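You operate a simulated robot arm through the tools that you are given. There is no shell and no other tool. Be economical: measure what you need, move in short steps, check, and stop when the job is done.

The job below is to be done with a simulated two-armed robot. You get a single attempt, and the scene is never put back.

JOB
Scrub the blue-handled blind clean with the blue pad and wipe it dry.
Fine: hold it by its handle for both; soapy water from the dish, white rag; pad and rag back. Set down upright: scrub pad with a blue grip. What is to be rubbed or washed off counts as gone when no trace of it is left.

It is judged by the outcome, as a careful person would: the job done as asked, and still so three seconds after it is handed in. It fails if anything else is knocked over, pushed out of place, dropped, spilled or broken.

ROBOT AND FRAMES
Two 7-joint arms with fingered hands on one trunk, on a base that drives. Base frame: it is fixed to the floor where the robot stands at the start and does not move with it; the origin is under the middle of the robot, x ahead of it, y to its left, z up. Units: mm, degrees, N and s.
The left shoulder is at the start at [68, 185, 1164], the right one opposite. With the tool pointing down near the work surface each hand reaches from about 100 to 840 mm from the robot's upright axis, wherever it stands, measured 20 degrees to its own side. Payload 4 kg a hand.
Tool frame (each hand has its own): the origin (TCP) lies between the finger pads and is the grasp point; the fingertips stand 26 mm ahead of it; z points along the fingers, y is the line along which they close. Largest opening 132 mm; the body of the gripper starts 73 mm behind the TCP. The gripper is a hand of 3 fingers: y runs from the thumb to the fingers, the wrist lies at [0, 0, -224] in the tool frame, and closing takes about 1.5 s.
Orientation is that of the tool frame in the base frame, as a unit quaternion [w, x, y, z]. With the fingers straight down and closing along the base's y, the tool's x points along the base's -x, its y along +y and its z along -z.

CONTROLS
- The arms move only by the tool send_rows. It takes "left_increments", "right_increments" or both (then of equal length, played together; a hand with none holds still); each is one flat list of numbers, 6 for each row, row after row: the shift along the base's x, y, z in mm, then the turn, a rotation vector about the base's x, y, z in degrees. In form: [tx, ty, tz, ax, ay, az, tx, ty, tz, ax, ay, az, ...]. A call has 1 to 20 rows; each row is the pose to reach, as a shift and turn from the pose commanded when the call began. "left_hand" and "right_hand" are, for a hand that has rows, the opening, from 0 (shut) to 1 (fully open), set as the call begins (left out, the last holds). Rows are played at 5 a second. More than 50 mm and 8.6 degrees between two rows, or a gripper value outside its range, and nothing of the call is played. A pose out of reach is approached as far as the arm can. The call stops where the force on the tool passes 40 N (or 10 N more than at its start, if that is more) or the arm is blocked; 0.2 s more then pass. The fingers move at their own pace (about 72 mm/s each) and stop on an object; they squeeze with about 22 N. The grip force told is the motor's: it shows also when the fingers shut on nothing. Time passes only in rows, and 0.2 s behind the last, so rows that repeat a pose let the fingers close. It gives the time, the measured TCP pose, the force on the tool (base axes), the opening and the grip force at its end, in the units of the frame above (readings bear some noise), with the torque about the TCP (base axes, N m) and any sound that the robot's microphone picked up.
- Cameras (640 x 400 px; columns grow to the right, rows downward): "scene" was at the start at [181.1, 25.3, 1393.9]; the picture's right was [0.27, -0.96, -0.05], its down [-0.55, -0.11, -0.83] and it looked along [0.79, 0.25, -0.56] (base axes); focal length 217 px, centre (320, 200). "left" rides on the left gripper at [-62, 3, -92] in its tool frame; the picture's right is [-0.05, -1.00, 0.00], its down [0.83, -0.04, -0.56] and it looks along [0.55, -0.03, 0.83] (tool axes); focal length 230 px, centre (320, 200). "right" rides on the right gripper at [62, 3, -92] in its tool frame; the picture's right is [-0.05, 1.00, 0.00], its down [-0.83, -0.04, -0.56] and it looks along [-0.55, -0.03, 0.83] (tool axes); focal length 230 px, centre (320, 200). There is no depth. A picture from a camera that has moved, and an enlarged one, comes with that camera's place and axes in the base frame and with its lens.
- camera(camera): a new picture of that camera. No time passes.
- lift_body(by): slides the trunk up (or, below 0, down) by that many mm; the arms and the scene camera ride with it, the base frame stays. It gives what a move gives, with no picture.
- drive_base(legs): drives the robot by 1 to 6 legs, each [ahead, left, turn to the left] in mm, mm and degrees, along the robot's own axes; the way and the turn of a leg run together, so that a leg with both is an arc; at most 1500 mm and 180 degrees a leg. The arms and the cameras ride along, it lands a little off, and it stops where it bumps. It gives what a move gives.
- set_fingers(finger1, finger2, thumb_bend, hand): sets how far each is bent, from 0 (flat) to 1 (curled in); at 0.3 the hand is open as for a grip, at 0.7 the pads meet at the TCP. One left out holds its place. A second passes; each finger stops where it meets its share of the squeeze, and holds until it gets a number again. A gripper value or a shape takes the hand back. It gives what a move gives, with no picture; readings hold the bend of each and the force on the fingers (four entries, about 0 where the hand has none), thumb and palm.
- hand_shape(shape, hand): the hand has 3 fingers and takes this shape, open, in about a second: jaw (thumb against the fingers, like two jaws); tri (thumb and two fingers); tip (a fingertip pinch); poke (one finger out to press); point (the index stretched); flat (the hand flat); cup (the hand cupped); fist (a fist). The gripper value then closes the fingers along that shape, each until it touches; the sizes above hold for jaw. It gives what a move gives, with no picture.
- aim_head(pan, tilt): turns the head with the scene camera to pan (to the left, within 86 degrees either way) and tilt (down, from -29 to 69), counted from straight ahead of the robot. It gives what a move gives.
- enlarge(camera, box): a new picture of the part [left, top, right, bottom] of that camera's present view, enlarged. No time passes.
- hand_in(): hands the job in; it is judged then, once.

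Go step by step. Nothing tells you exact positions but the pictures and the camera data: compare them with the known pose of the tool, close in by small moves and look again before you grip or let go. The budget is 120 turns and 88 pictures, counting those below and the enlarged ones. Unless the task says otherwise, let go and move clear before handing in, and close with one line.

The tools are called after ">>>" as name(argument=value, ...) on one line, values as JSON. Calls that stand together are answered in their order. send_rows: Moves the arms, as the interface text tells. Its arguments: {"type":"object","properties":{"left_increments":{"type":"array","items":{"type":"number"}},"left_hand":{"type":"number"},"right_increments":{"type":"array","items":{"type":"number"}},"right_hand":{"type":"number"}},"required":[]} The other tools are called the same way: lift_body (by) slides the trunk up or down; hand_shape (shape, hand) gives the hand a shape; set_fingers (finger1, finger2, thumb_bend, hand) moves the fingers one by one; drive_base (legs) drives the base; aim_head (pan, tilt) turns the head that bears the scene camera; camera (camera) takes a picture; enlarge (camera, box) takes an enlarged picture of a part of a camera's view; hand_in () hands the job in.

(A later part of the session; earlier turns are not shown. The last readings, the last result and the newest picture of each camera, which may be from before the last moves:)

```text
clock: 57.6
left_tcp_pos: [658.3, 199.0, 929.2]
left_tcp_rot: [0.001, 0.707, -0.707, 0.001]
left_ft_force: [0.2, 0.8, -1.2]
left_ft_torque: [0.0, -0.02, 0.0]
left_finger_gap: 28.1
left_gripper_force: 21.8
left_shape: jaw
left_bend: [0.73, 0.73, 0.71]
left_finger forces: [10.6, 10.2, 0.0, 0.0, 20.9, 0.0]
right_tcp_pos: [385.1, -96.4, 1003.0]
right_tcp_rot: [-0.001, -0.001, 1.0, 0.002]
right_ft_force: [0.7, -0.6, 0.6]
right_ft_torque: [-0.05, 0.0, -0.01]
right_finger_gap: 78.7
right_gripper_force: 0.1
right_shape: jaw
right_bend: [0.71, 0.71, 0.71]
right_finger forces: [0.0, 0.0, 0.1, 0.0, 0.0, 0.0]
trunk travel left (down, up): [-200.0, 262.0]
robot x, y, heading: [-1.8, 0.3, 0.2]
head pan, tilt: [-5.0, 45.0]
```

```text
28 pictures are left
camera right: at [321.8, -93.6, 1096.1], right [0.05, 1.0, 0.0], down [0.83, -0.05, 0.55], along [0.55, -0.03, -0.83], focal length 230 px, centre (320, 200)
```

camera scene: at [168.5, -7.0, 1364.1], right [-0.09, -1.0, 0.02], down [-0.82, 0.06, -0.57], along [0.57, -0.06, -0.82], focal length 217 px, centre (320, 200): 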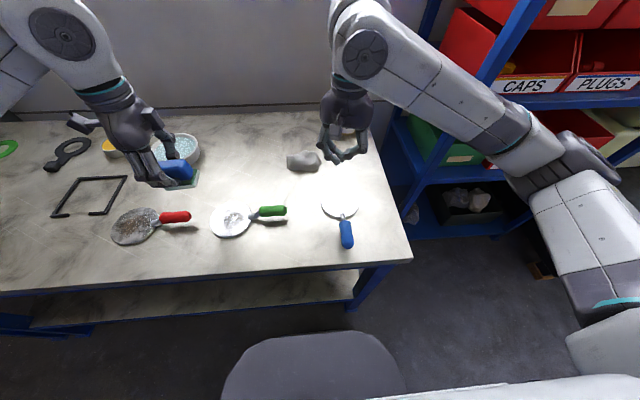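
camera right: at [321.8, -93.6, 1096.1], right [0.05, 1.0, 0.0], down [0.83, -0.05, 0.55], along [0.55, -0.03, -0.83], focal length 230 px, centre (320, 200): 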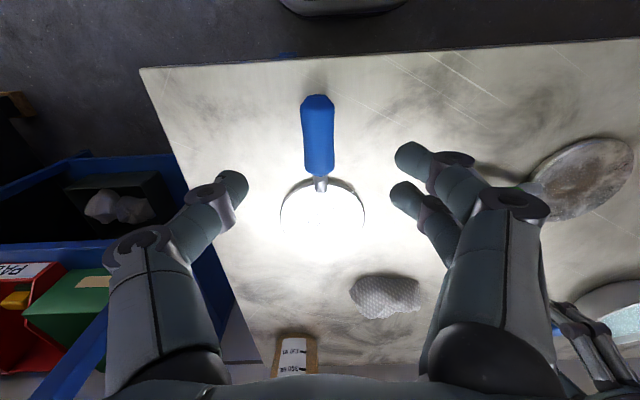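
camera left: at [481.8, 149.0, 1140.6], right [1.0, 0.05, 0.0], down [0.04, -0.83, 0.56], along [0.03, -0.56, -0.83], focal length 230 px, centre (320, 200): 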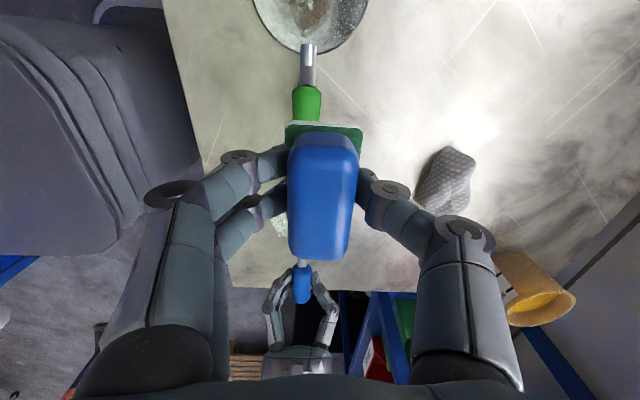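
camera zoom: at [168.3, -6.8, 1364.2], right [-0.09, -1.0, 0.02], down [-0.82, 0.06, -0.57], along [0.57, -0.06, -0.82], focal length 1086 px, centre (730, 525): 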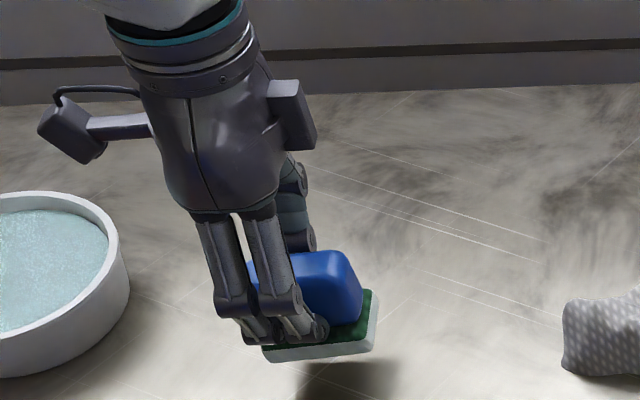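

Pad is ready over its spot; I lower it gently to contact. Simultaneously the right hand leans back 28° and descends around the handle (centre about (388, -99, 890)).

>>> send_rows(left_increments=[1, -1, -8, 0, 0, 0, 1, -1, -14, 0, 0, 0, 1, -1, -18, 0, 0, 0, 1, -1, -20, 0, 0, 0, 1, -1, -21, 0, 0, 0, 1, -1, -22, 0, 0, 0, 1, -1, -23, 0, 0, 0, 1, -1, -24, 0, 0, 0], right_increments=[1, -1, 0, 0, -7, 0, 2, -2, 0, 0, -14, 0, 3, -3, 0, 0, -21, 0, 3, -3, -20, 0, -28, 0, 3, -3, -60, 0, -28, 0, 3, -3, -90, 0, -28, 0, 3, -3, -106, 0, -28, 0, 3, -3, -114, 0, -28, 0])

>>> enlarge(camera="scene", box=[174, 95, 302, 175])

>>> camera(camera="right")

```text
clock: 59.4
left_tcp_pos: [661.0, 198.0, 906.7]
left_tcp_rot: [0.0, 0.708, -0.706, 0.002]
left_ft_force: [1.2, -0.7, 3.7]
left_ft_torque: [0.08, 0.06, 0.0]
left_finger_gap: 28.0
left_gripper_force: 22.2
left_shape: jaw
left_bend: [0.74, 0.73, 0.71]
left_finger forces: [11.4, 9.9, 0.0, 0.0, 21.9, 0.1]
right_tcp_pos: [409.1, -86.9, 890.2]
right_tcp_rot: [0.242, 0.001, 0.97, 0.003]
right_ft_force: [-0.6, 0.3, 6.8]
right_ft_torque: [0.36, 0.07, 0.06]
right_finger_gap: 78.9
right_gripper_force: 0.1
right_shape: jaw
right_bend: [0.72, 0.71, 0.71]
right_finger forces: [6.6, 0.0, 0.0, 0.0, 0.0, 0.1]
right hand out of reach, approached as far as the arm can: row 1, 2, 3, 4, 5, 6, 7, 8
trunk travel left (down, up): [-200.0, 262.0]
robot x, y, heading: [0.9, -0.2, -0.1]
head pan, tilt: [-5.0, 45.0]
```

```text
5.00 times, centred on (238, 135) of scene
camera zoom: at [167.2, -7.4, 1364.5], right [-0.09, -1.0, 0.01], down [-0.82, 0.06, -0.57], along [0.57, -0.06, -0.82], focal length 1086 px, centre (730, 525)
```

zoom: 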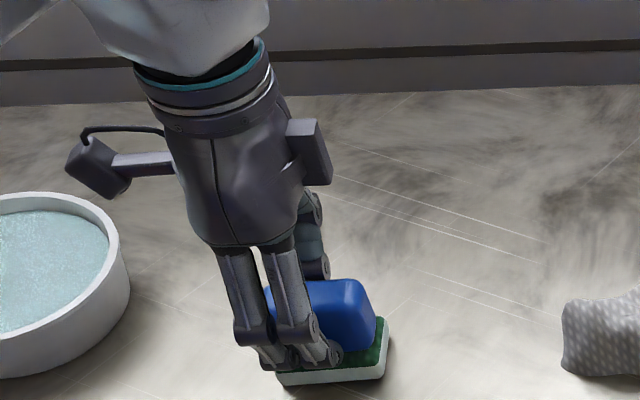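

```text
26 pictures are left
camera right: at [310.5, -84.6, 943.5], right [0.05, 1.0, 0.03], down [0.47, -0.05, 0.88], along [0.88, -0.03, -0.47], focal length 230 px, centre (320, 200)
```

right: 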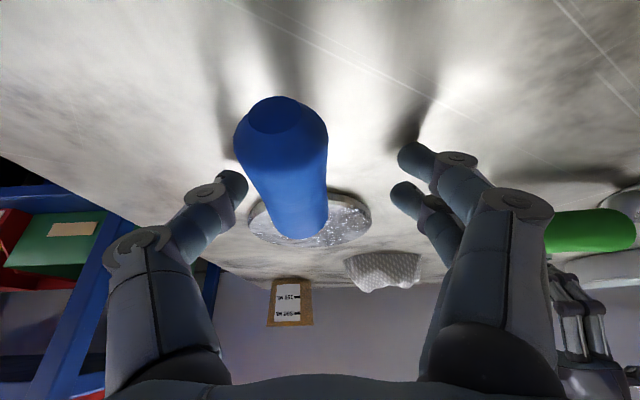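

The lean puts the right arm out of reach there. The pad sits flat at home: I release it and rise, while the right hand backs up and returns to vertical.

>>> send_rows(left_increments=[0, 0, 0, 0, 0, 0, 0, 0, 0, 0, 0, 0, 0, 0, 0, 0, 0, 0, 0, 0, 0, 0, 0, 0, 0, 0, 0, 0, 0, 0, 0, 0, 15, 0, 0, 0, 0, 0, 45, 0, 0, 0, 0, 0, 90, 0, 0, 0, 0, 0, 130, 0, 0, 0], left_hand=1, right_increments=[0, 0, 10, 0, 0, 0, 0, 0, 25, 0, 0, 0, 0, 0, 45, 0, 0, 0, 0, 0, 70, 0, 7, 0, 0, 0, 90, 0, 14, 0, 0, 0, 100, 0, 21, 0, -3, 0, 100, 0, 28, 0, -10, 0, 80, 0, 28, 0, -10, 0, 80, 0, 28, 0])

>>> camera(camera="scene")

>>> camera(camera="right")

```text
clock: 61.4
left_tcp_pos: [660.0, 197.0, 1038.5]
left_tcp_rot: [0.0, 0.707, -0.707, 0.001]
left_ft_force: [1.0, 0.0, 0.0]
left_ft_torque: [0.02, 0.0, 0.03]
left_finger_gap: 131.4
left_gripper_force: 0.1
left_shape: jaw
left_bend: [0.3, 0.3, 0.3]
left_finger forces: [0.0, 0.0, 0.1, 0.0, 0.1, 0.0]
right_tcp_pos: [400.1, -89.4, 968.5]
right_tcp_rot: [-0.002, 0.001, 1.0, 0.001]
right_ft_force: [0.2, -0.6, -0.1]
right_ft_torque: [0.0, 0.0, -0.02]
right_finger_gap: 79.1
right_gripper_force: 0.1
right_shape: jaw
right_bend: [0.71, 0.71, 0.71]
right_finger forces: [0.0, 0.0, 0.0, 0.0, 0.0, 0.0]
right hand out of reach, approached as far as the arm can: row 1, 2, 3, 4, 5
trunk travel left (down, up): [-200.0, 262.0]
robot x, y, heading: [-2.7, -2.2, -0.0]
head pan, tilt: [-5.0, 45.0]
```

```text
25 pictures are left
camera scene: at [167.5, -7.6, 1364.3], right [-0.09, -1.0, 0.01], down [-0.82, 0.06, -0.57], along [0.57, -0.06, -0.82], focal length 217 px, centre (320, 200)
```

scene: 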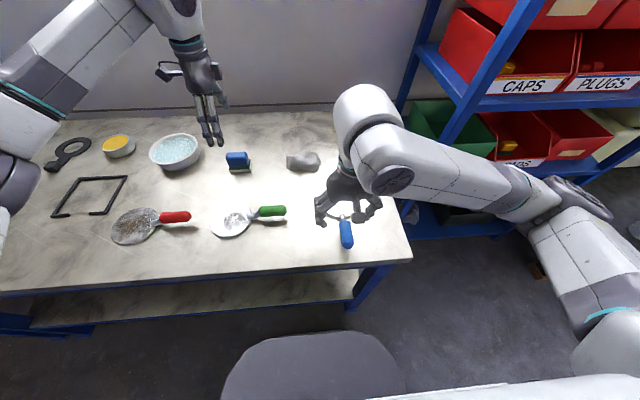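

```text
24 pictures are left
camera right: at [338.4, -85.9, 1060.4], right [0.05, 1.0, 0.0], down [0.83, -0.05, 0.55], along [0.55, -0.03, -0.83], focal length 230 px, centre (320, 200)
```

right: 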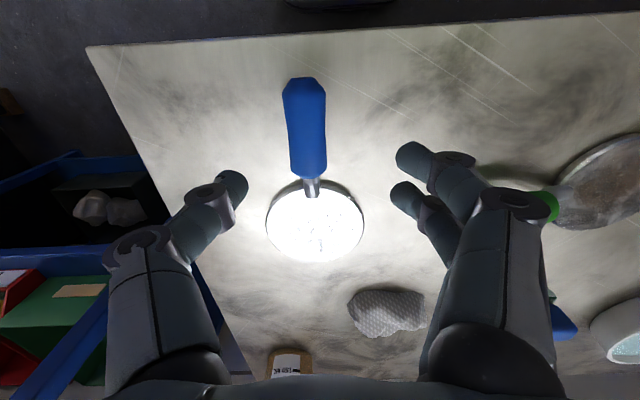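

Pad is back, upright. Now the right hand, vertical, goes down on the handle at (390, -99, 889).

>>> send_rows(right_increments=[-8, -9, 0, 0, 0, 0, -10, -9.5, -20, 0, 0, 0, -10, -9.5, -50, 0, 0, 0, -10, -9.5, -70, 0, 0, 0, -10, -9.5, -80, 0, 0, 0])

>>> send_rows(right_increments=[0, 0, 0, 0, 0, 0, 0, 0, 0, 0, 0, 0, 0, 0, 0, 0, 0, 0, 0, 0, 0, 0, 0, 0, 0, 0, 0, 0, 0, 0, 0, 0, 0, 0, 0, 0, 0, 0, 0, 0, 0, 0], right_hand=0)

>>> camera(camera="right")

```text
clock: 62.6
left_tcp_pos: [660.7, 197.5, 1039.2]
left_tcp_rot: [0.001, 0.708, -0.707, 0.002]
left_ft_force: [0.1, 0.3, -0.6]
left_ft_torque: [0.02, 0.0, -0.02]
left_finger_gap: 131.9
left_gripper_force: 0.1
left_shape: jaw
left_bend: [0.3, 0.3, 0.3]
left_finger forces: [0.1, 0.1, 0.0, 0.0, 0.0, 0.1]
right_tcp_pos: [391.4, -96.3, 888.1]
right_tcp_rot: [-0.002, 0.001, 1.0, 0.001]
right_ft_force: [-0.3, -0.3, -0.2]
right_ft_torque: [0.02, 0.0, 0.01]
right_finger_gap: 79.1
right_gripper_force: 0.0
right_shape: jaw
right_bend: [0.71, 0.71, 0.71]
right_finger forces: [0.1, 0.0, 0.0, 0.0, 0.0, 0.0]
trunk travel left (down, up): [-200.0, 262.0]
robot x, y, heading: [-0.5, 0.7, -0.2]
head pan, tilt: [-5.0, 45.0]
```

```text
clock: 64.2
left_tcp_pos: [660.3, 197.2, 1037.7]
left_tcp_rot: [0.0, 0.708, -0.706, 0.002]
left_ft_force: [-0.6, 0.4, -0.2]
left_ft_torque: [-0.03, -0.01, 0.01]
left_finger_gap: 131.8
left_gripper_force: 0.0
left_shape: jaw
left_bend: [0.3, 0.3, 0.3]
left_finger forces: [0.0, 0.1, 0.1, 0.0, 0.0, 0.1]
right_tcp_pos: [390.4, -96.6, 887.8]
right_tcp_rot: [-0.001, 0.001, 1.0, 0.001]
right_ft_force: [1.1, 0.2, 0.2]
right_ft_torque: [0.1, -0.02, 0.0]
right_finger_gap: 2.7
right_gripper_force: 22.0
right_shape: jaw
right_bend: [0.7, 0.7, 0.75]
right_finger forces: [6.9, 7.1, 0.1, 0.0, 16.6, 0.0]
trunk travel left (down, up): [-200.0, 262.0]
robot x, y, heading: [-1.4, 1.9, 0.1]
head pan, tilt: [-5.0, 45.0]
```

```text
23 pictures are left
camera right: at [328.4, -93.8, 980.9], right [0.05, 1.0, 0.0], down [0.83, -0.05, 0.55], along [0.55, -0.03, -0.83], focal length 230 px, centre (320, 200)
```

right: 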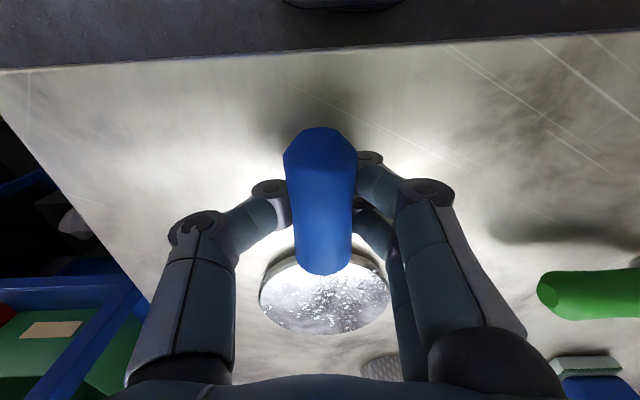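

The fingers closed beneath the handle, so its centre is higher, about z 904. Reopen, raise 16 mm and close again.

>>> send_rows(right_increments=[0, 0, 0, 0, 0, 0, 0, 0, 0, 0, 0, 0, 0, 0, 0, 0, 0, 0, 0, 0, 0, 0, 0, 0, 0, 0, 0, 0, 0, 0, 0, -1, 8, 0, 0, 0, 0, -2, 16, 0, 0, 0, 0, -2, 16, 0, 0, 0], right_hand=0.6)

>>> send_rows(right_increments=[0, 0, 0, 0, 0, 0, 0, 0, 0, 0, 0, 0, 0, 0, 0, 0, 0, 0, 0, 0, 0, 0, 0, 0, 0, 0, 0, 0, 0, 0, 0, 0, 0, 0, 0, 0, 0, 0, 0, 0, 0, 0], right_hand=0)

```text
clock: 66.0
left_tcp_pos: [660.6, 196.6, 1038.3]
left_tcp_rot: [0.0, -0.707, 0.707, -0.002]
left_ft_force: [-0.1, 0.4, 0.1]
left_ft_torque: [0.0, 0.0, -0.01]
left_finger_gap: 132.0
left_gripper_force: 0.1
left_shape: jaw
left_bend: [0.3, 0.3, 0.3]
left_finger forces: [0.0, 0.0, 0.1, 0.0, 0.0, 0.0]
right_tcp_pos: [391.0, -98.0, 904.1]
right_tcp_rot: [-0.002, 0.001, 1.0, 0.002]
right_ft_force: [-0.1, -0.1, -0.8]
right_ft_torque: [0.03, 0.0, -0.02]
right_finger_gap: 78.4
right_gripper_force: 0.0
right_shape: jaw
right_bend: [0.71, 0.71, 0.71]
right_finger forces: [0.0, 0.0, 0.0, 0.1, 0.0, 0.1]
trunk travel left (down, up): [-200.0, 262.0]
robot x, y, heading: [0.9, 2.4, -0.1]
head pan, tilt: [-5.0, 45.0]
```

```text
clock: 67.6
left_tcp_pos: [659.7, 197.4, 1038.1]
left_tcp_rot: [0.001, 0.708, -0.706, 0.001]
left_ft_force: [-0.8, -0.2, 0.6]
left_ft_torque: [0.01, -0.01, -0.01]
left_finger_gap: 131.7
left_gripper_force: 0.0
left_shape: jaw
left_bend: [0.3, 0.3, 0.3]
left_finger forces: [0.0, 0.0, 0.0, 0.0, 0.0, 0.0]
right_tcp_pos: [390.4, -97.0, 903.9]
right_tcp_rot: [-0.002, 0.002, 1.0, 0.002]
right_ft_force: [-0.8, 0.4, 0.8]
right_ft_torque: [0.01, 0.01, 0.03]
right_finger_gap: 21.7
right_gripper_force: 21.4
right_shape: jaw
right_bend: [0.73, 0.73, 0.7]
right_finger forces: [9.8, 9.9, 0.0, 0.0, 19.4, 0.0]
trunk travel left (down, up): [-200.0, 262.0]
robot x, y, heading: [2.7, -0.8, 0.2]
head pan, tilt: [-5.0, 45.0]
```

Firm centred grip now. I swing the blind on the table back to its original place and direction (disc at about (471, -48), handle towards -y), where the leaned grip is reachable.

>>> send_rows(right_increments=[-1.5, -10.1, 0.5, 0, 0, 7.5, -1.1, -20, 0.5, 0, 0, 15, 1, -29.4, 0.5, 0, 0, 22.5, 4.9, -38.2, 0.5, 0, 0, 30, 10.4, -46, 0.5, 0, 0, 37.5, 17.4, -52.6, 0.5, 0, 0, 45, 25.7, -57.9, 0.5, 0, 0, 52.5, 35.2, -61.7, 0.5, 0, 0, 60, 45.5, -63.9, 0.5, 0, 0, 67.5, 56.6, -64.5, 0.5, 0, 0, 75, 68.2, -63.2, 0.5, 0, 0, 82.5, 80, -60, 0, 0, 0, 90])

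>>> camera(camera="scene")

```text
clock: 70.2
left_tcp_pos: [659.9, 196.9, 1039.7]
left_tcp_rot: [0.001, 0.708, -0.707, 0.002]
left_ft_force: [-0.6, 0.9, 0.3]
left_ft_torque: [0.02, -0.01, -0.01]
left_finger_gap: 131.8
left_gripper_force: 0.0
left_shape: jaw
left_bend: [0.3, 0.3, 0.3]
left_finger forces: [0.0, 0.1, 0.0, 0.0, 0.0, 0.0]
right_tcp_pos: [471.4, -158.9, 904.9]
right_tcp_rot: [0.003, 0.707, -0.707, -0.001]
right_ft_force: [0.4, 0.5, -0.2]
right_ft_torque: [-0.02, -0.02, -0.08]
right_finger_gap: 21.2
right_gripper_force: 22.1
right_shape: jaw
right_bend: [0.73, 0.73, 0.7]
right_finger forces: [10.7, 9.8, 0.1, 0.0, 21.0, 0.0]
trunk travel left (down, up): [-200.0, 262.0]
robot x, y, heading: [-1.5, 4.8, -0.1]
head pan, tilt: [-5.0, 45.0]
```

```text
22 pictures are left
camera scene: at [168.9, -7.0, 1364.1], right [-0.09, -1.0, 0.02], down [-0.82, 0.06, -0.57], along [0.57, -0.06, -0.82], focal length 217 px, centre (320, 200)
```

scene: 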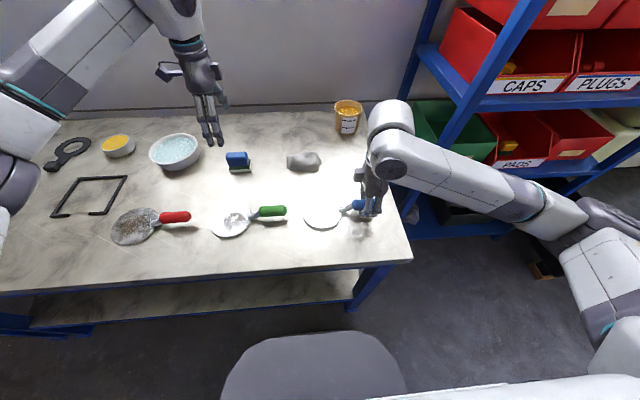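

The blind is back at its place. Next the right hand reopens and leans back 28°, and the left hand moves above the rag at about (663, -2).

>>> send_rows(left_increments=[0, -20, 0, 0, 0, 0, 0, -40, 0, 0, 0, 0, 1, -60, 0, 0, 0, 0, 1, -80, 0, 0, 0, 0, 1, -100, 0, 0, 0, 0, 2, -120, 0, 0, 0, 0, 2, -140, 0, 0, 0, 0, 2, -160, -10, 0, 0, 0, 3, -180, -20, 0, 0, 0, 3, -199, -30, 0, 0, 0], right_increments=[0, 0, 0, 0, 0, 0, 0, 0, 0, 0, 0, 0, 0, 0, 0, 0, 0, 0, 0, 0, 0, 0, 0, 0, 0, 0, 0, 0, 0, 0, 0, 0, 0, 0, 0, 0, 0, -1, 0, 7, 0, 0, 0, -2, 0, 14, 0, 0, 0, -3, 0, 21, 0, 0, 0, -4, 0, 28, 0, 0], right_hand=0.6)

>>> camera(camera="left")

>>> send_rows(right_increments=[0, 0, 0, 0, 0, 0, 0, 0, 0, 0, 0, 0, 0, 0, 0, 0, 0, 0, 0, 0, 0, 0, 0, 0, 0, 0, 0, 0, 0, 0, 0, 0, 0, 0, 0, 0, 0, 0, 0, 0, 0, 0], right_hand=0)

>>> enlarge(camera="scene", box=[240, 100, 400, 230])

```text
clock: 72.4
left_tcp_pos: [665.7, -2.7, 1006.7]
left_tcp_rot: [0.0, 0.708, -0.706, 0.001]
left_ft_force: [0.0, -0.6, -0.7]
left_ft_torque: [0.02, -0.03, 0.01]
left_finger_gap: 131.8
left_gripper_force: 0.1
left_shape: jaw
left_bend: [0.3, 0.3, 0.3]
left_finger forces: [0.1, 0.0, 0.0, 0.0, 0.1, 0.1]
right_tcp_pos: [470.9, -163.1, 904.2]
right_tcp_rot: [0.169, -0.685, 0.687, 0.173]
right_ft_force: [0.4, -0.7, 0.1]
right_ft_torque: [0.02, 0.03, 0.0]
right_finger_gap: 79.0
right_gripper_force: 0.0
right_shape: jaw
right_bend: [0.71, 0.71, 0.71]
right_finger forces: [0.1, 0.0, 0.0, 0.0, 0.0, 0.1]
trunk travel left (down, up): [-200.0, 262.0]
robot x, y, heading: [-2.3, -0.0, 0.0]
head pan, tilt: [-5.0, 45.0]
```

```text
21 pictures are left
camera left: at [664.0, 59.5, 1098.7], right [1.0, 0.05, 0.0], down [0.04, -0.83, 0.56], along [0.03, -0.56, -0.83], focal length 230 px, centre (320, 200)
```

left: 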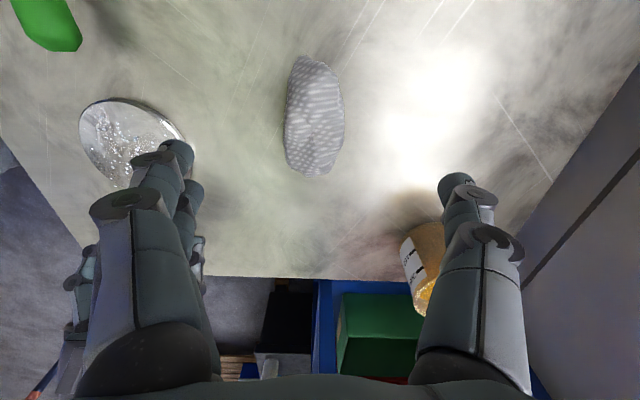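

```text
clock: 74.0
left_tcp_pos: [667.8, -1.3, 1006.4]
left_tcp_rot: [0.001, 0.707, -0.707, 0.001]
left_ft_force: [0.4, -0.8, 0.1]
left_ft_torque: [-0.02, 0.02, 0.01]
left_finger_gap: 131.9
left_gripper_force: 0.0
left_shape: jaw
left_bend: [0.3, 0.3, 0.3]
left_finger forces: [0.0, 0.1, 0.2, 0.1, 0.0, 0.0]
right_tcp_pos: [471.6, -161.8, 904.4]
right_tcp_rot: [0.169, -0.686, 0.687, 0.172]
right_ft_force: [-0.1, 0.5, -0.5]
right_ft_torque: [0.02, 0.08, -0.03]
right_finger_gap: 22.8
right_gripper_force: 22.0
right_shape: jaw
right_bend: [0.73, 0.73, 0.7]
right_finger forces: [9.8, 10.2, 0.0, 0.0, 19.8, 0.0]
trunk travel left (down, up): [-200.0, 262.0]
robot x, y, heading: [0.3, -1.9, -0.0]
head pan, tilt: [-5.0, 45.0]
```

```text
3.08 times, centred on (320, 165) of scene
camera zoom: at [168.4, -7.2, 1364.1], right [-0.09, -1.0, 0.02], down [-0.82, 0.06, -0.57], along [0.57, -0.06, -0.82], focal length 668 px, centre (320, 308)
```

zoom: 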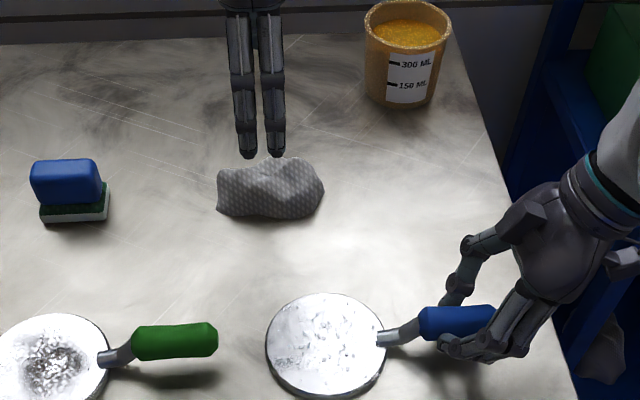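

Right grip is firm and centred. The rag is about 56 × 110 mm centred on (662, -2); I lower the left hand around it.

>>> send_rows(left_increments=[-2, 0, -40, 0, 0, 0, -2, 0, -75, 0, 0, 0, -2, 0, -98, 0, 0, 0, -2, 0, -110, 0, 0, 0, -2, 0, -117, 0, 0, 0, -2, 0, -117, 0, 0, 0])

>>> camera(camera="left")

```text
clock: 75.4
left_tcp_pos: [664.1, -0.7, 888.8]
left_tcp_rot: [0.001, 0.708, -0.706, 0.001]
left_ft_force: [0.3, 0.7, 0.5]
left_ft_torque: [0.01, 0.01, -0.01]
left_finger_gap: 131.7
left_gripper_force: 0.1
left_shape: jaw
left_bend: [0.3, 0.3, 0.3]
left_finger forces: [0.1, 0.0, 0.0, 0.0, 0.0, 0.0]
right_tcp_pos: [471.9, -162.7, 903.8]
right_tcp_rot: [0.169, -0.686, 0.686, 0.172]
right_ft_force: [0.7, -0.7, -0.7]
right_ft_torque: [-0.01, 0.09, 0.04]
right_finger_gap: 22.9
right_gripper_force: 22.2
right_shape: jaw
right_bend: [0.73, 0.73, 0.7]
right_finger forces: [9.9, 10.2, 0.0, 0.1, 19.9, 0.0]
trunk travel left (down, up): [-200.0, 262.0]
robot x, y, heading: [0.1, 0.5, -0.0]
head pan, tilt: [-5.0, 45.0]
```

```text
19 pictures are left
camera left: at [660.5, 60.9, 980.1], right [1.0, 0.05, 0.0], down [0.04, -0.83, 0.56], along [0.03, -0.56, -0.83], focal length 230 px, centre (320, 200)
```

left: 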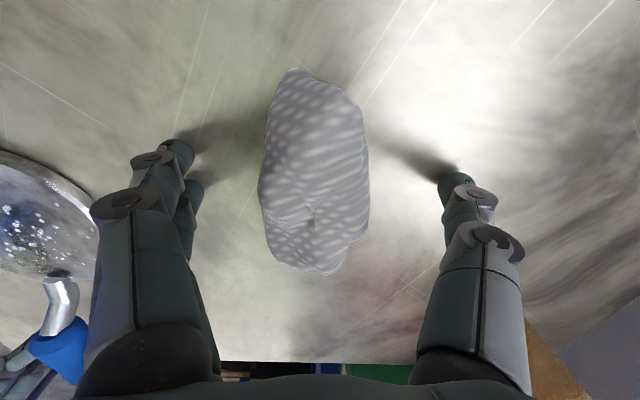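

>>> send_rows(left_increments=[0, 0, 4, 0, 0, 0, 0, 0, 4, 0, 0, 0, 0, 0, 4, 0, 0, 0, 0, 0, 4, 0, 0, 0, 0, 0, 4, 0, 0, 0, 0, 0, 4, 0, 0, 0, 0, 0, 4, 0, 0, 0, 0, 0, 4, 0, 0, 0], left_hand=0)

>>> camera(camera="left")

```text
clock: 77.2
left_tcp_pos: [663.3, -2.1, 892.6]
left_tcp_rot: [0.0, 0.708, -0.707, 0.001]
left_ft_force: [0.3, 0.1, 1.0]
left_ft_torque: [0.01, 0.0, -0.02]
left_finger_gap: 45.0
left_gripper_force: 22.1
left_shape: jaw
left_bend: [0.74, 0.73, 0.7]
left_finger forces: [9.8, 9.8, 0.0, 0.0, 19.3, 0.1]
right_tcp_pos: [471.4, -163.0, 904.0]
right_tcp_rot: [0.169, -0.686, 0.687, 0.172]
right_ft_force: [-0.9, 0.4, -0.4]
right_ft_torque: [0.01, 0.06, -0.02]
right_finger_gap: 22.9
right_gripper_force: 22.4
right_shape: jaw
right_bend: [0.73, 0.73, 0.7]
right_finger forces: [9.9, 10.2, 0.0, 0.1, 19.9, 0.0]
trunk travel left (down, up): [-200.0, 262.0]
robot x, y, heading: [-3.5, -1.2, -0.2]
head pan, tilt: [-5.0, 45.0]
```

```text
18 pictures are left
camera left: at [660.6, 60.8, 985.2], right [1.0, 0.05, 0.0], down [0.04, -0.83, 0.56], along [0.03, -0.56, -0.83], focal length 230 px, centre (320, 200)
```

left: 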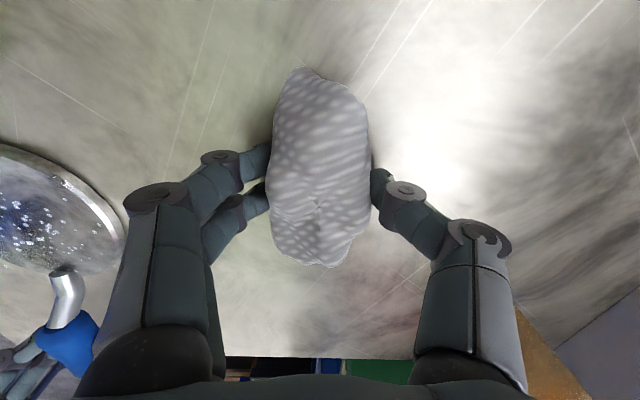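

The rag is held (45 mm). I lift it and carry it over the disc, keeping its long side along y, clear of the neck and of the green handle.

>>> send_rows(left_increments=[0, 0, 30, 0, 0, 0, 0, 0, 65, 0, 0, 0, -30, -5, 85, 0, 0, 0, -70, -10, 90, 0, 0, 0, -115, -16, 90, 0, 0, 0, -155, -21, 90, 0, 0, 0, -192, -26, 80, 0, 0, 0, -192, -26, 45, 0, 0, 0, -192, -26, 25, 0, 0, 0])

>>> enlarge(camera="scene", box=[240, 120, 400, 230])

```text
clock: 79.2
left_tcp_pos: [469.1, -26.5, 917.9]
left_tcp_rot: [-0.001, 0.708, -0.706, 0.001]
left_ft_force: [-0.3, 0.0, -1.2]
left_ft_torque: [-0.03, -0.02, 0.0]
left_finger_gap: 44.9
left_gripper_force: 22.2
left_shape: jaw
left_bend: [0.74, 0.73, 0.7]
left_finger forces: [9.9, 9.8, 0.0, 0.0, 18.9, 0.1]
right_tcp_pos: [471.7, -162.1, 904.6]
right_tcp_rot: [0.169, -0.686, 0.686, 0.173]
right_ft_force: [0.2, 0.7, 0.2]
right_ft_torque: [0.0, 0.08, -0.03]
right_finger_gap: 22.9
right_gripper_force: 22.4
right_shape: jaw
right_bend: [0.73, 0.73, 0.7]
right_finger forces: [10.0, 10.2, 0.1, 0.0, 20.1, 0.0]
trunk travel left (down, up): [-200.0, 262.0]
robot x, y, heading: [1.7, -0.5, -0.2]
head pan, tilt: [-5.0, 45.0]
```

```text
3.64 times, centred on (320, 175) of scene
camera zoom: at [168.2, -7.3, 1364.2], right [-0.09, -1.0, 0.02], down [-0.82, 0.06, -0.57], along [0.57, -0.06, -0.82], focal length 790 px, centre (320, 291)
```

zoom: 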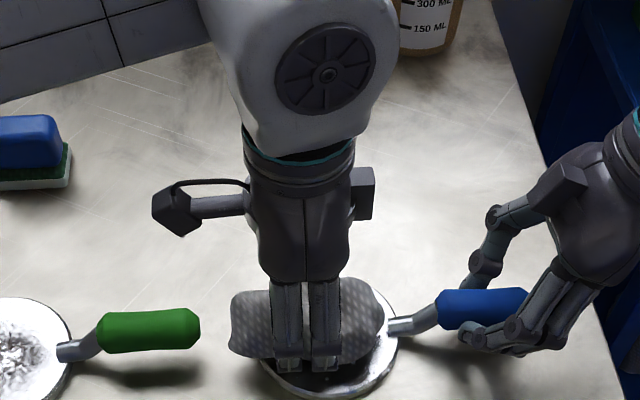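

Clear on both ends. I lower gently to contact.

>>> send_rows(left_increments=[0, 0, -6, 0, 0, 0, 0, 0, -11, 0, 0, 0, 0, 0, -14, 0, 0, 0, 0, 0, -16, 0, 0, 0, 0, 0, -17, 0, 0, 0])

```text
clock: 80.4
left_tcp_pos: [469.6, -27.9, 902.5]
left_tcp_rot: [0.0, 0.707, -0.707, 0.002]
left_ft_force: [-2.6, 1.0, 13.5]
left_ft_torque: [-0.01, 0.06, -0.06]
left_finger_gap: 45.1
left_gripper_force: 21.7
left_shape: jaw
left_bend: [0.74, 0.74, 0.7]
left_finger forces: [12.2, 12.4, 0.1, 0.0, 22.3, 0.0]
right_tcp_pos: [470.2, -163.1, 904.7]
right_tcp_rot: [0.169, -0.686, 0.686, 0.171]
right_ft_force: [1.5, -0.7, 0.4]
right_ft_torque: [-0.02, 0.07, -0.03]
right_finger_gap: 22.6
right_gripper_force: 22.1
right_shape: jaw
right_bend: [0.73, 0.73, 0.7]
right_finger forces: [10.3, 9.8, 0.0, 0.1, 20.9, 0.0]
trunk travel left (down, up): [-200.0, 262.0]
robot x, y, heading: [3.8, -1.6, 0.2]
head pan, tilt: [-5.0, 45.0]
```

Contact at 13 N. I wipe in overlapping passes with slightly less pressure.

>>> send_rows(left_increments=[-10, 0, 1, 0, 0, 0, -24, 0, 1, 0, 0, 0, -38, 0, 1, 0, 0, 0, -38, -12, 1, 0, 0, 0, -38, 4, 1, 0, 0, 0, -24, 4, 1, 0, 0, 0, -12, 4, 1, 0, 0, 0, 0, 4, 1, 0, 0, 0, 12, 4, 1, 0, 0, 0, 24, 4, 1, 0, 0, 0, 38, 0, 1, 0, 0, 0, 38, -12, 1, 0, 0, 0, 38, 6, 1, 0, 0, 0, 24, 8, 1, 0, 0, 0, 10, 0, 1, 0, 0, 0, 0, -4, 1, 0, 0, 0, -10, 0, 1, 0, 0, 0, -24, 6, 1, 0, 0, 0, -10, 10, 1, 0, 0, 0, 0, 0, 1, 0, 0, 0])

>>> enlarge(camera="scene", box=[240, 120, 400, 230])

```text
clock: 84.6
left_tcp_pos: [470.9, -27.6, 902.1]
left_tcp_rot: [0.0, 0.708, -0.706, 0.001]
left_ft_force: [-2.4, 3.2, 9.3]
left_ft_torque: [0.08, 0.08, 0.0]
left_finger_gap: 45.8
left_gripper_force: 22.6
left_shape: jaw
left_bend: [0.74, 0.74, 0.7]
left_finger forces: [12.6, 12.6, 0.0, 0.0, 21.5, 0.1]
right_tcp_pos: [470.4, -164.0, 904.1]
right_tcp_rot: [-0.168, 0.687, -0.686, -0.171]
right_ft_force: [0.7, -0.4, 0.0]
right_ft_torque: [-0.02, 0.05, 0.01]
right_finger_gap: 22.7
right_gripper_force: 22.1
right_shape: jaw
right_bend: [0.73, 0.73, 0.7]
right_finger forces: [10.2, 10.8, 0.1, 0.0, 21.3, 0.0]
trunk travel left (down, up): [-200.0, 262.0]
robot x, y, heading: [3.7, 1.2, 0.2]
head pan, tilt: [-5.0, 45.0]
```

```text
3.64 times, centred on (320, 175) of scene
camera zoom: at [167.5, -7.6, 1364.3], right [-0.08, -1.0, 0.01], down [-0.82, 0.06, -0.57], along [0.57, -0.06, -0.82], focal length 790 px, centre (320, 291)
```

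zoom: 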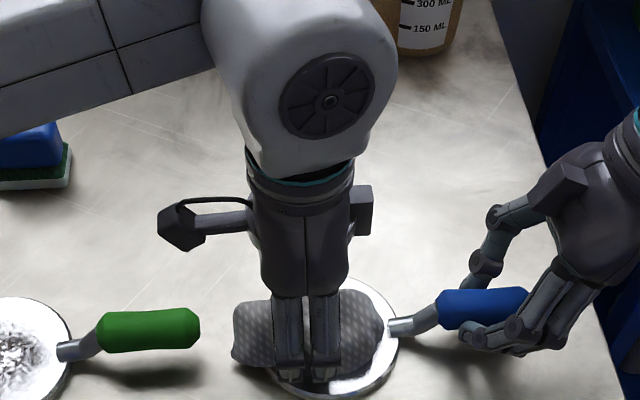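

I lift and inspect with the left camera.

>>> send_rows(left_increments=[0, 0, 25, 0, 0, 0, 0, -5, 60, 0, 0, 0, 0, -20, 95, 0, 0, 0, 0, -42, 125, 0, 0, 0, 0, -60, 150, 0, 0, 0])

>>> enlarge(camera="left", box=[240, 0, 400, 130])

>>> enlarge(camera="scene", box=[286, 180, 382, 240])

```text
clock: 85.8
left_tcp_pos: [469.3, -88.5, 1051.1]
left_tcp_rot: [0.0, 0.708, -0.706, 0.001]
left_ft_force: [-0.3, -0.2, -1.2]
left_ft_torque: [0.01, 0.01, 0.0]
left_finger_gap: 45.8
left_gripper_force: 21.7
left_shape: jaw
left_bend: [0.74, 0.74, 0.7]
left_finger forces: [10.2, 10.6, 0.0, 0.1, 20.1, 0.0]
right_tcp_pos: [470.6, -164.2, 903.7]
right_tcp_rot: [-0.169, 0.686, -0.686, -0.172]
right_ft_force: [-1.3, 0.3, -0.4]
right_ft_torque: [-0.01, 0.07, 0.04]
right_finger_gap: 22.7
right_gripper_force: 22.1
right_shape: jaw
right_bend: [0.73, 0.73, 0.7]
right_finger forces: [10.0, 11.3, 0.1, 0.0, 20.5, 0.1]
trunk travel left (down, up): [-200.0, 262.0]
robot x, y, heading: [-2.0, 1.5, 0.1]
head pan, tilt: [-5.0, 45.0]
```

```text
3.08 times, centred on (320, 65) of left
camera zoom: at [467.7, -26.0, 1143.5], right [1.0, 0.05, 0.0], down [0.04, -0.83, 0.56], along [0.03, -0.56, -0.83], focal length 708 px, centre (320, 615)
```

zoom: 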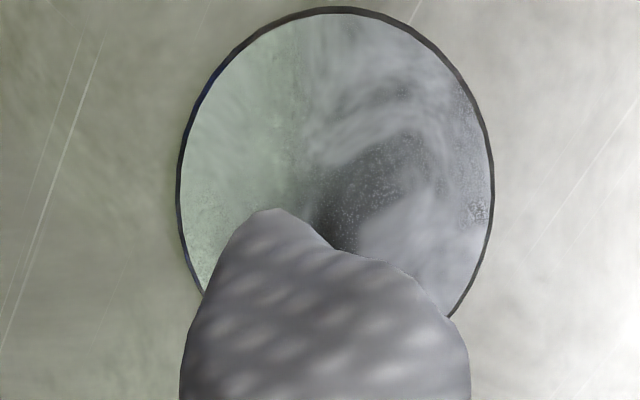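

```text
6.67 times, centred on (334, 210) of scene
camera zoom: at [168.0, -7.8, 1364.2], right [-0.09, -1.0, 0.01], down [-0.82, 0.06, -0.57], along [0.57, -0.06, -0.82], focal length 1448 px, centre (227, 133)
```

zoom: 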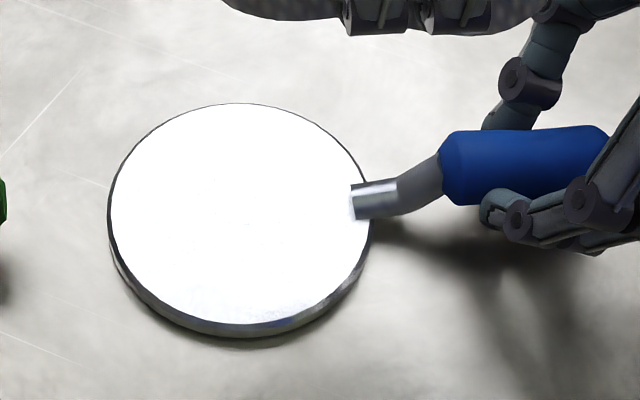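

Drops are gone; a few fine specks may be just surface texture. I do one more firm wiping pass to be sure.

>>> send_rows(left_increments=[0, 18, -25, 0, 0, 0, 0, 40, -55, 0, 0, 0, 0, 56, -90, 0, 0, 0, 0, 60, -125, 0, 0, 0, 0, 60, -143, 0, 0, 0, 0, 60, -151, 0, 0, 0])

>>> send_rows(left_increments=[-12, 0, 0, 0, 0, 0, -24, 2, 0, 0, 0, 0, -40, 0, 0, 0, 0, 0, -36, -12, 0, 0, 0, 0, -38, 8, 0, 0, 0, 0, -24, 8, 0, 0, 0, 0, -12, 8, 0, 0, 0, 0, 0, 8, 0, 0, 0, 0, 12, 8, 0, 0, 0, 0, 24, 8, 0, 0, 0, 0, 38, 6, 0, 0, 0, 0, 36, -12, 0, 0, 0, 0, 34, 0, 0, 0, 0, 0, 22, -3, 0, 0, 0, 0, 10, -4, 0, 0, 0, 0, 0, -5, 0, 0, 0, 0, -10, -4, 0, 0, 0, 0, -20, -3, 0, 0, 0, 0, 0, -4, 0, 0, 0, 0, 0, 0, 0, 0, 0, 0])

```text
clock: 87.2
left_tcp_pos: [469.0, -26.9, 902.4]
left_tcp_rot: [-0.001, 0.709, -0.706, 0.003]
left_ft_force: [-0.1, 1.9, 10.2]
left_ft_torque: [0.04, 0.01, -0.04]
left_finger_gap: 45.8
left_gripper_force: 22.2
left_shape: jaw
left_bend: [0.74, 0.74, 0.7]
left_finger forces: [11.1, 11.5, 0.0, 0.0, 21.8, 0.1]
right_tcp_pos: [470.9, -162.7, 904.9]
right_tcp_rot: [0.169, -0.686, 0.687, 0.172]
right_ft_force: [0.2, -1.7, 1.0]
right_ft_torque: [-0.03, 0.08, 0.01]
right_finger_gap: 22.7
right_gripper_force: 21.8
right_shape: jaw
right_bend: [0.73, 0.73, 0.7]
right_finger forces: [10.2, 10.5, 0.0, 0.0, 21.1, 0.0]
trunk travel left (down, up): [-200.0, 262.0]
robot x, y, heading: [-1.3, -0.2, -0.0]
head pan, tilt: [-5.0, 45.0]
```

```text
clock: 91.4
left_tcp_pos: [469.7, -26.6, 901.1]
left_tcp_rot: [0.0, 0.707, -0.707, 0.002]
left_ft_force: [-1.9, -4.8, 9.8]
left_ft_torque: [-0.07, 0.09, 0.01]
left_finger_gap: 46.1
left_gripper_force: 22.1
left_shape: jaw
left_bend: [0.74, 0.74, 0.71]
left_finger forces: [11.3, 12.4, 0.0, 0.0, 21.1, 0.0]
right_tcp_pos: [471.1, -163.1, 905.0]
right_tcp_rot: [0.169, -0.686, 0.686, 0.172]
right_ft_force: [-0.3, 1.3, -0.3]
right_ft_torque: [0.08, 0.03, -0.03]
right_finger_gap: 22.5
right_gripper_force: 22.0
right_shape: jaw
right_bend: [0.73, 0.73, 0.7]
right_finger forces: [10.4, 10.4, 0.0, 0.0, 21.0, 0.0]
trunk travel left (down, up): [-200.0, 262.0]
robot x, y, heading: [-0.4, -4.3, 0.1]
head pan, tilt: [-5.0, 45.0]
```

>>> send_rows(left_increments=[0, 0, 25, 0, 0, 0, 0, -10, 65, 0, 0, 0, 0, -35, 105, 0, 0, 0, 0, -65, 140, 0, 0, 0, 0, -90, 180, 0, 0, 0])

>>> enlarge(camera="left", box=[250, 10, 390, 120])

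```text
clock: 92.6
left_tcp_pos: [465.8, -119.0, 1081.9]
left_tcp_rot: [0.0, 0.708, -0.706, 0.001]
left_ft_force: [-0.2, 0.2, -0.6]
left_ft_torque: [0.02, 0.01, 0.01]
left_finger_gap: 45.7
left_gripper_force: 22.1
left_shape: jaw
left_bend: [0.74, 0.74, 0.7]
left_finger forces: [10.2, 10.6, 0.1, 0.0, 20.3, 0.1]
right_tcp_pos: [472.1, -163.8, 904.4]
right_tcp_rot: [0.168, -0.686, 0.686, 0.173]
right_ft_force: [-0.6, -0.9, 0.6]
right_ft_torque: [0.03, 0.08, -0.03]
right_finger_gap: 22.3
right_gripper_force: 22.2
right_shape: jaw
right_bend: [0.73, 0.73, 0.7]
right_finger forces: [10.2, 11.1, 0.1, 0.0, 20.8, 0.0]
trunk travel left (down, up): [-200.0, 262.0]
robot x, y, heading: [0.2, -2.9, 0.1]
head pan, tilt: [-5.0, 45.0]
```

```text
3.64 times, centred on (320, 65) of left
camera zoom: at [464.3, -56.5, 1173.8], right [1.0, 0.05, 0.0], down [0.04, -0.83, 0.56], along [0.03, -0.56, -0.83], focal length 837 px, centre (320, 691)
```

zoom: 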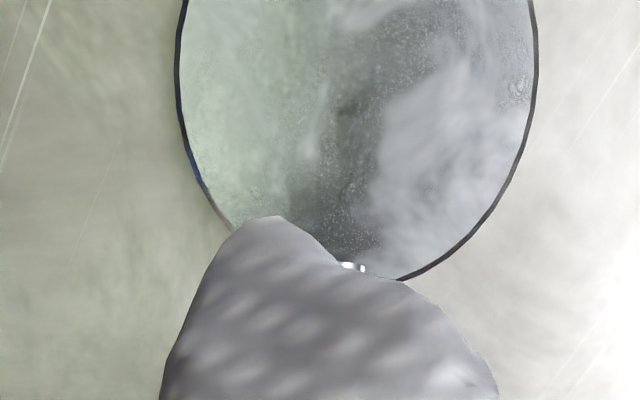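

No drops remain on the face, only the metal's own grain. I return the rag to its original spot.

>>> send_rows(left_increments=[20, 40, 0, 0, 0, 0, 45, 75, 0, 0, 0, 0, 80, 100, 0, 0, 0, 0, 120, 116, 0, 0, 0, 0, 160, 116, -20, 0, 0, 0, 192, 116, -50, 0, 0, 0, 192, 116, -95, 0, 0, 0, 192, 116, -135, 0, 0, 0, 192, 116, -165, 0, 0, 0, 192, 116, -180, 0, 0, 0, 192, 116, -185, 0, 0, 0, 192, 116, -187, 0, 0, 0])

>>> enlarge(camera="scene", box=[220, 90, 380, 230])

```text
clock: 95.2
left_tcp_pos: [663.2, -2.4, 894.7]
left_tcp_rot: [0.0, 0.707, -0.707, 0.002]
left_ft_force: [-0.2, -0.6, 0.2]
left_ft_torque: [0.01, -0.04, -0.01]
left_finger_gap: 45.6
left_gripper_force: 22.1
left_shape: jaw
left_bend: [0.74, 0.74, 0.7]
left_finger forces: [10.1, 10.6, 0.0, 0.0, 20.0, 0.0]
right_tcp_pos: [471.5, -162.8, 904.9]
right_tcp_rot: [0.169, -0.686, 0.686, 0.172]
right_ft_force: [-0.4, 0.2, -0.7]
right_ft_torque: [0.02, 0.07, 0.03]
right_finger_gap: 22.2
right_gripper_force: 22.0
right_shape: jaw
right_bend: [0.73, 0.73, 0.7]
right_finger forces: [10.2, 11.4, 0.1, 0.0, 20.7, 0.0]
trunk travel left (down, up): [-200.0, 262.0]
robot x, y, heading: [3.0, -1.5, 0.1]
head pan, tilt: [-5.0, 45.0]
```

```text
2.86 times, centred on (300, 160) of scene
camera zoom: at [168.5, -7.3, 1364.1], right [-0.09, -1.0, 0.02], down [-0.82, 0.06, -0.57], along [0.57, -0.06, -0.82], focal length 621 px, centre (377, 314)
```

zoom: 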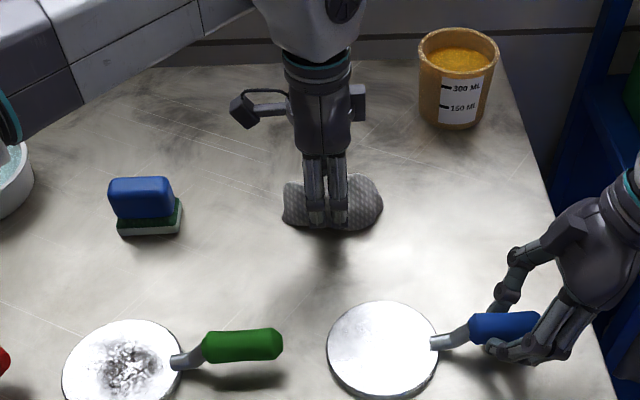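

Lower the last bit to the table.

>>> send_rows(left_increments=[0, 0, -1, 0, 0, 0, 0, 0, -2, 0, 0, 0, 0, 0, -3, 0, 0, 0])

>>> send_rows(left_increments=[0, 0, 0, 0, 0, 0, 0, 0, 0, 0, 0, 0, 0, 0, 0, 0, 0, 0, 0, 0, 0, 0, 0, 0, 0, 0, 0, 0, 0, 0, 0, 0, 0, 0, 0, 0, 0, 0, 15, 0, 0, 0, 0, 0, 45, 0, 0, 0, 0, 0, 90, 0, 0, 0, 0, 0, 135, 0, 0, 0], left_hand=1, right_increments=[0, 0, 0, 0, 0, 0, 0, 0, 0, 0, 0, 0, 0, 0, 0, 0, 0, 0, 0, 0, 0, 0, 0, 0, 0, 0, 0, 0, 0, 0, 0, 0, 0, 0, 0, 0, 0, -7, 13, 0, 0, 0, 0, -20, 38, 0, 0, 0, 0, -40, 75, 0, 0, 0, 0, -60, 115, 0, 0, 0], right_hand=0.7)

>>> camera(camera="scene")

```text
clock: 96.0
left_tcp_pos: [662.8, -1.5, 891.2]
left_tcp_rot: [0.0, 0.708, -0.707, 0.002]
left_ft_force: [-0.7, -0.5, 3.7]
left_ft_torque: [0.02, 0.03, 0.0]
left_finger_gap: 45.7
left_gripper_force: 22.1
left_shape: jaw
left_bend: [0.74, 0.74, 0.7]
left_finger forces: [10.5, 11.3, 0.1, 0.1, 20.6, 0.1]
right_tcp_pos: [471.6, -162.0, 903.7]
right_tcp_rot: [-0.169, 0.686, -0.686, -0.172]
right_ft_force: [0.4, 0.4, -0.7]
right_ft_torque: [0.03, 0.06, 0.0]
right_finger_gap: 22.7
right_gripper_force: 21.7
right_shape: jaw
right_bend: [0.73, 0.73, 0.7]
right_finger forces: [10.2, 11.2, 0.1, 0.0, 20.8, 0.0]
trunk travel left (down, up): [-200.0, 262.0]
robot x, y, heading: [0.2, 3.5, 0.2]
head pan, tilt: [-5.0, 45.0]
```

```text
clock: 98.2
left_tcp_pos: [660.2, -0.8, 1028.3]
left_tcp_rot: [0.0, 0.707, -0.707, 0.001]
left_ft_force: [1.2, -0.3, 0.2]
left_ft_torque: [-0.01, -0.04, 0.01]
left_finger_gap: 132.1
left_gripper_force: 0.0
left_shape: jaw
left_bend: [0.3, 0.3, 0.3]
left_finger forces: [0.0, 0.1, 0.1, 0.0, 0.0, 0.0]
right_tcp_pos: [470.3, -225.2, 1021.5]
right_tcp_rot: [-0.169, 0.687, -0.686, -0.173]
right_ft_force: [-0.8, -0.6, 0.1]
right_ft_torque: [0.0, -0.02, 0.02]
right_finger_gap: 92.2
right_gripper_force: 0.1
right_shape: jaw
right_bend: [0.68, 0.68, 0.64]
right_finger forces: [0.1, 0.1, 0.1, 0.1, 0.0, 0.0]
trunk travel left (down, up): [-200.0, 262.0]
robot x, y, heading: [1.4, -1.2, -0.1]
head pan, tilt: [-5.0, 45.0]
```

```text
11 pictures are left
camera scene: at [166.8, -7.5, 1364.5], right [-0.09, -1.0, 0.01], down [-0.82, 0.06, -0.57], along [0.57, -0.06, -0.82], focal length 217 px, centre (320, 200)
```

scene: 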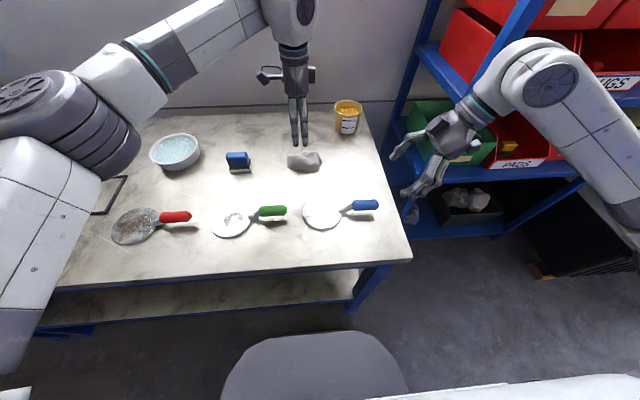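

All objects are in place. I take one last unobstructed look at the face from the right camera.

>>> camera(camera="right")

>>> enlarge(camera="scene", box=[296, 185, 386, 235])

```text
10 pictures are left
camera right: at [466.2, -323.5, 1073.7], right [-1.0, 0.04, 0.03], down [0.05, 0.47, 0.88], along [0.03, 0.88, -0.48], focal length 230 px, centre (320, 200)
```

right: 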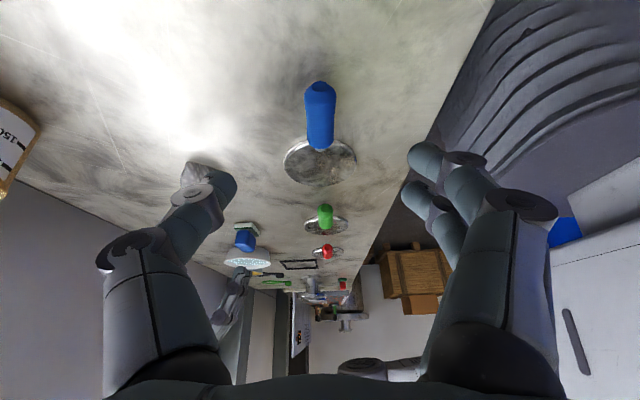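

```text
7.11 times, centred on (341, 210) of scene
camera zoom: at [166.8, -7.5, 1364.5], right [-0.09, -1.0, 0.01], down [-0.82, 0.06, -0.57], along [0.57, -0.06, -0.82], focal length 1544 px, centre (171, 129)
```

zoom: 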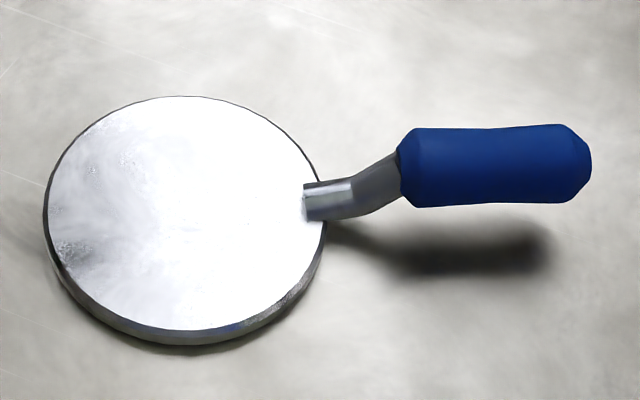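

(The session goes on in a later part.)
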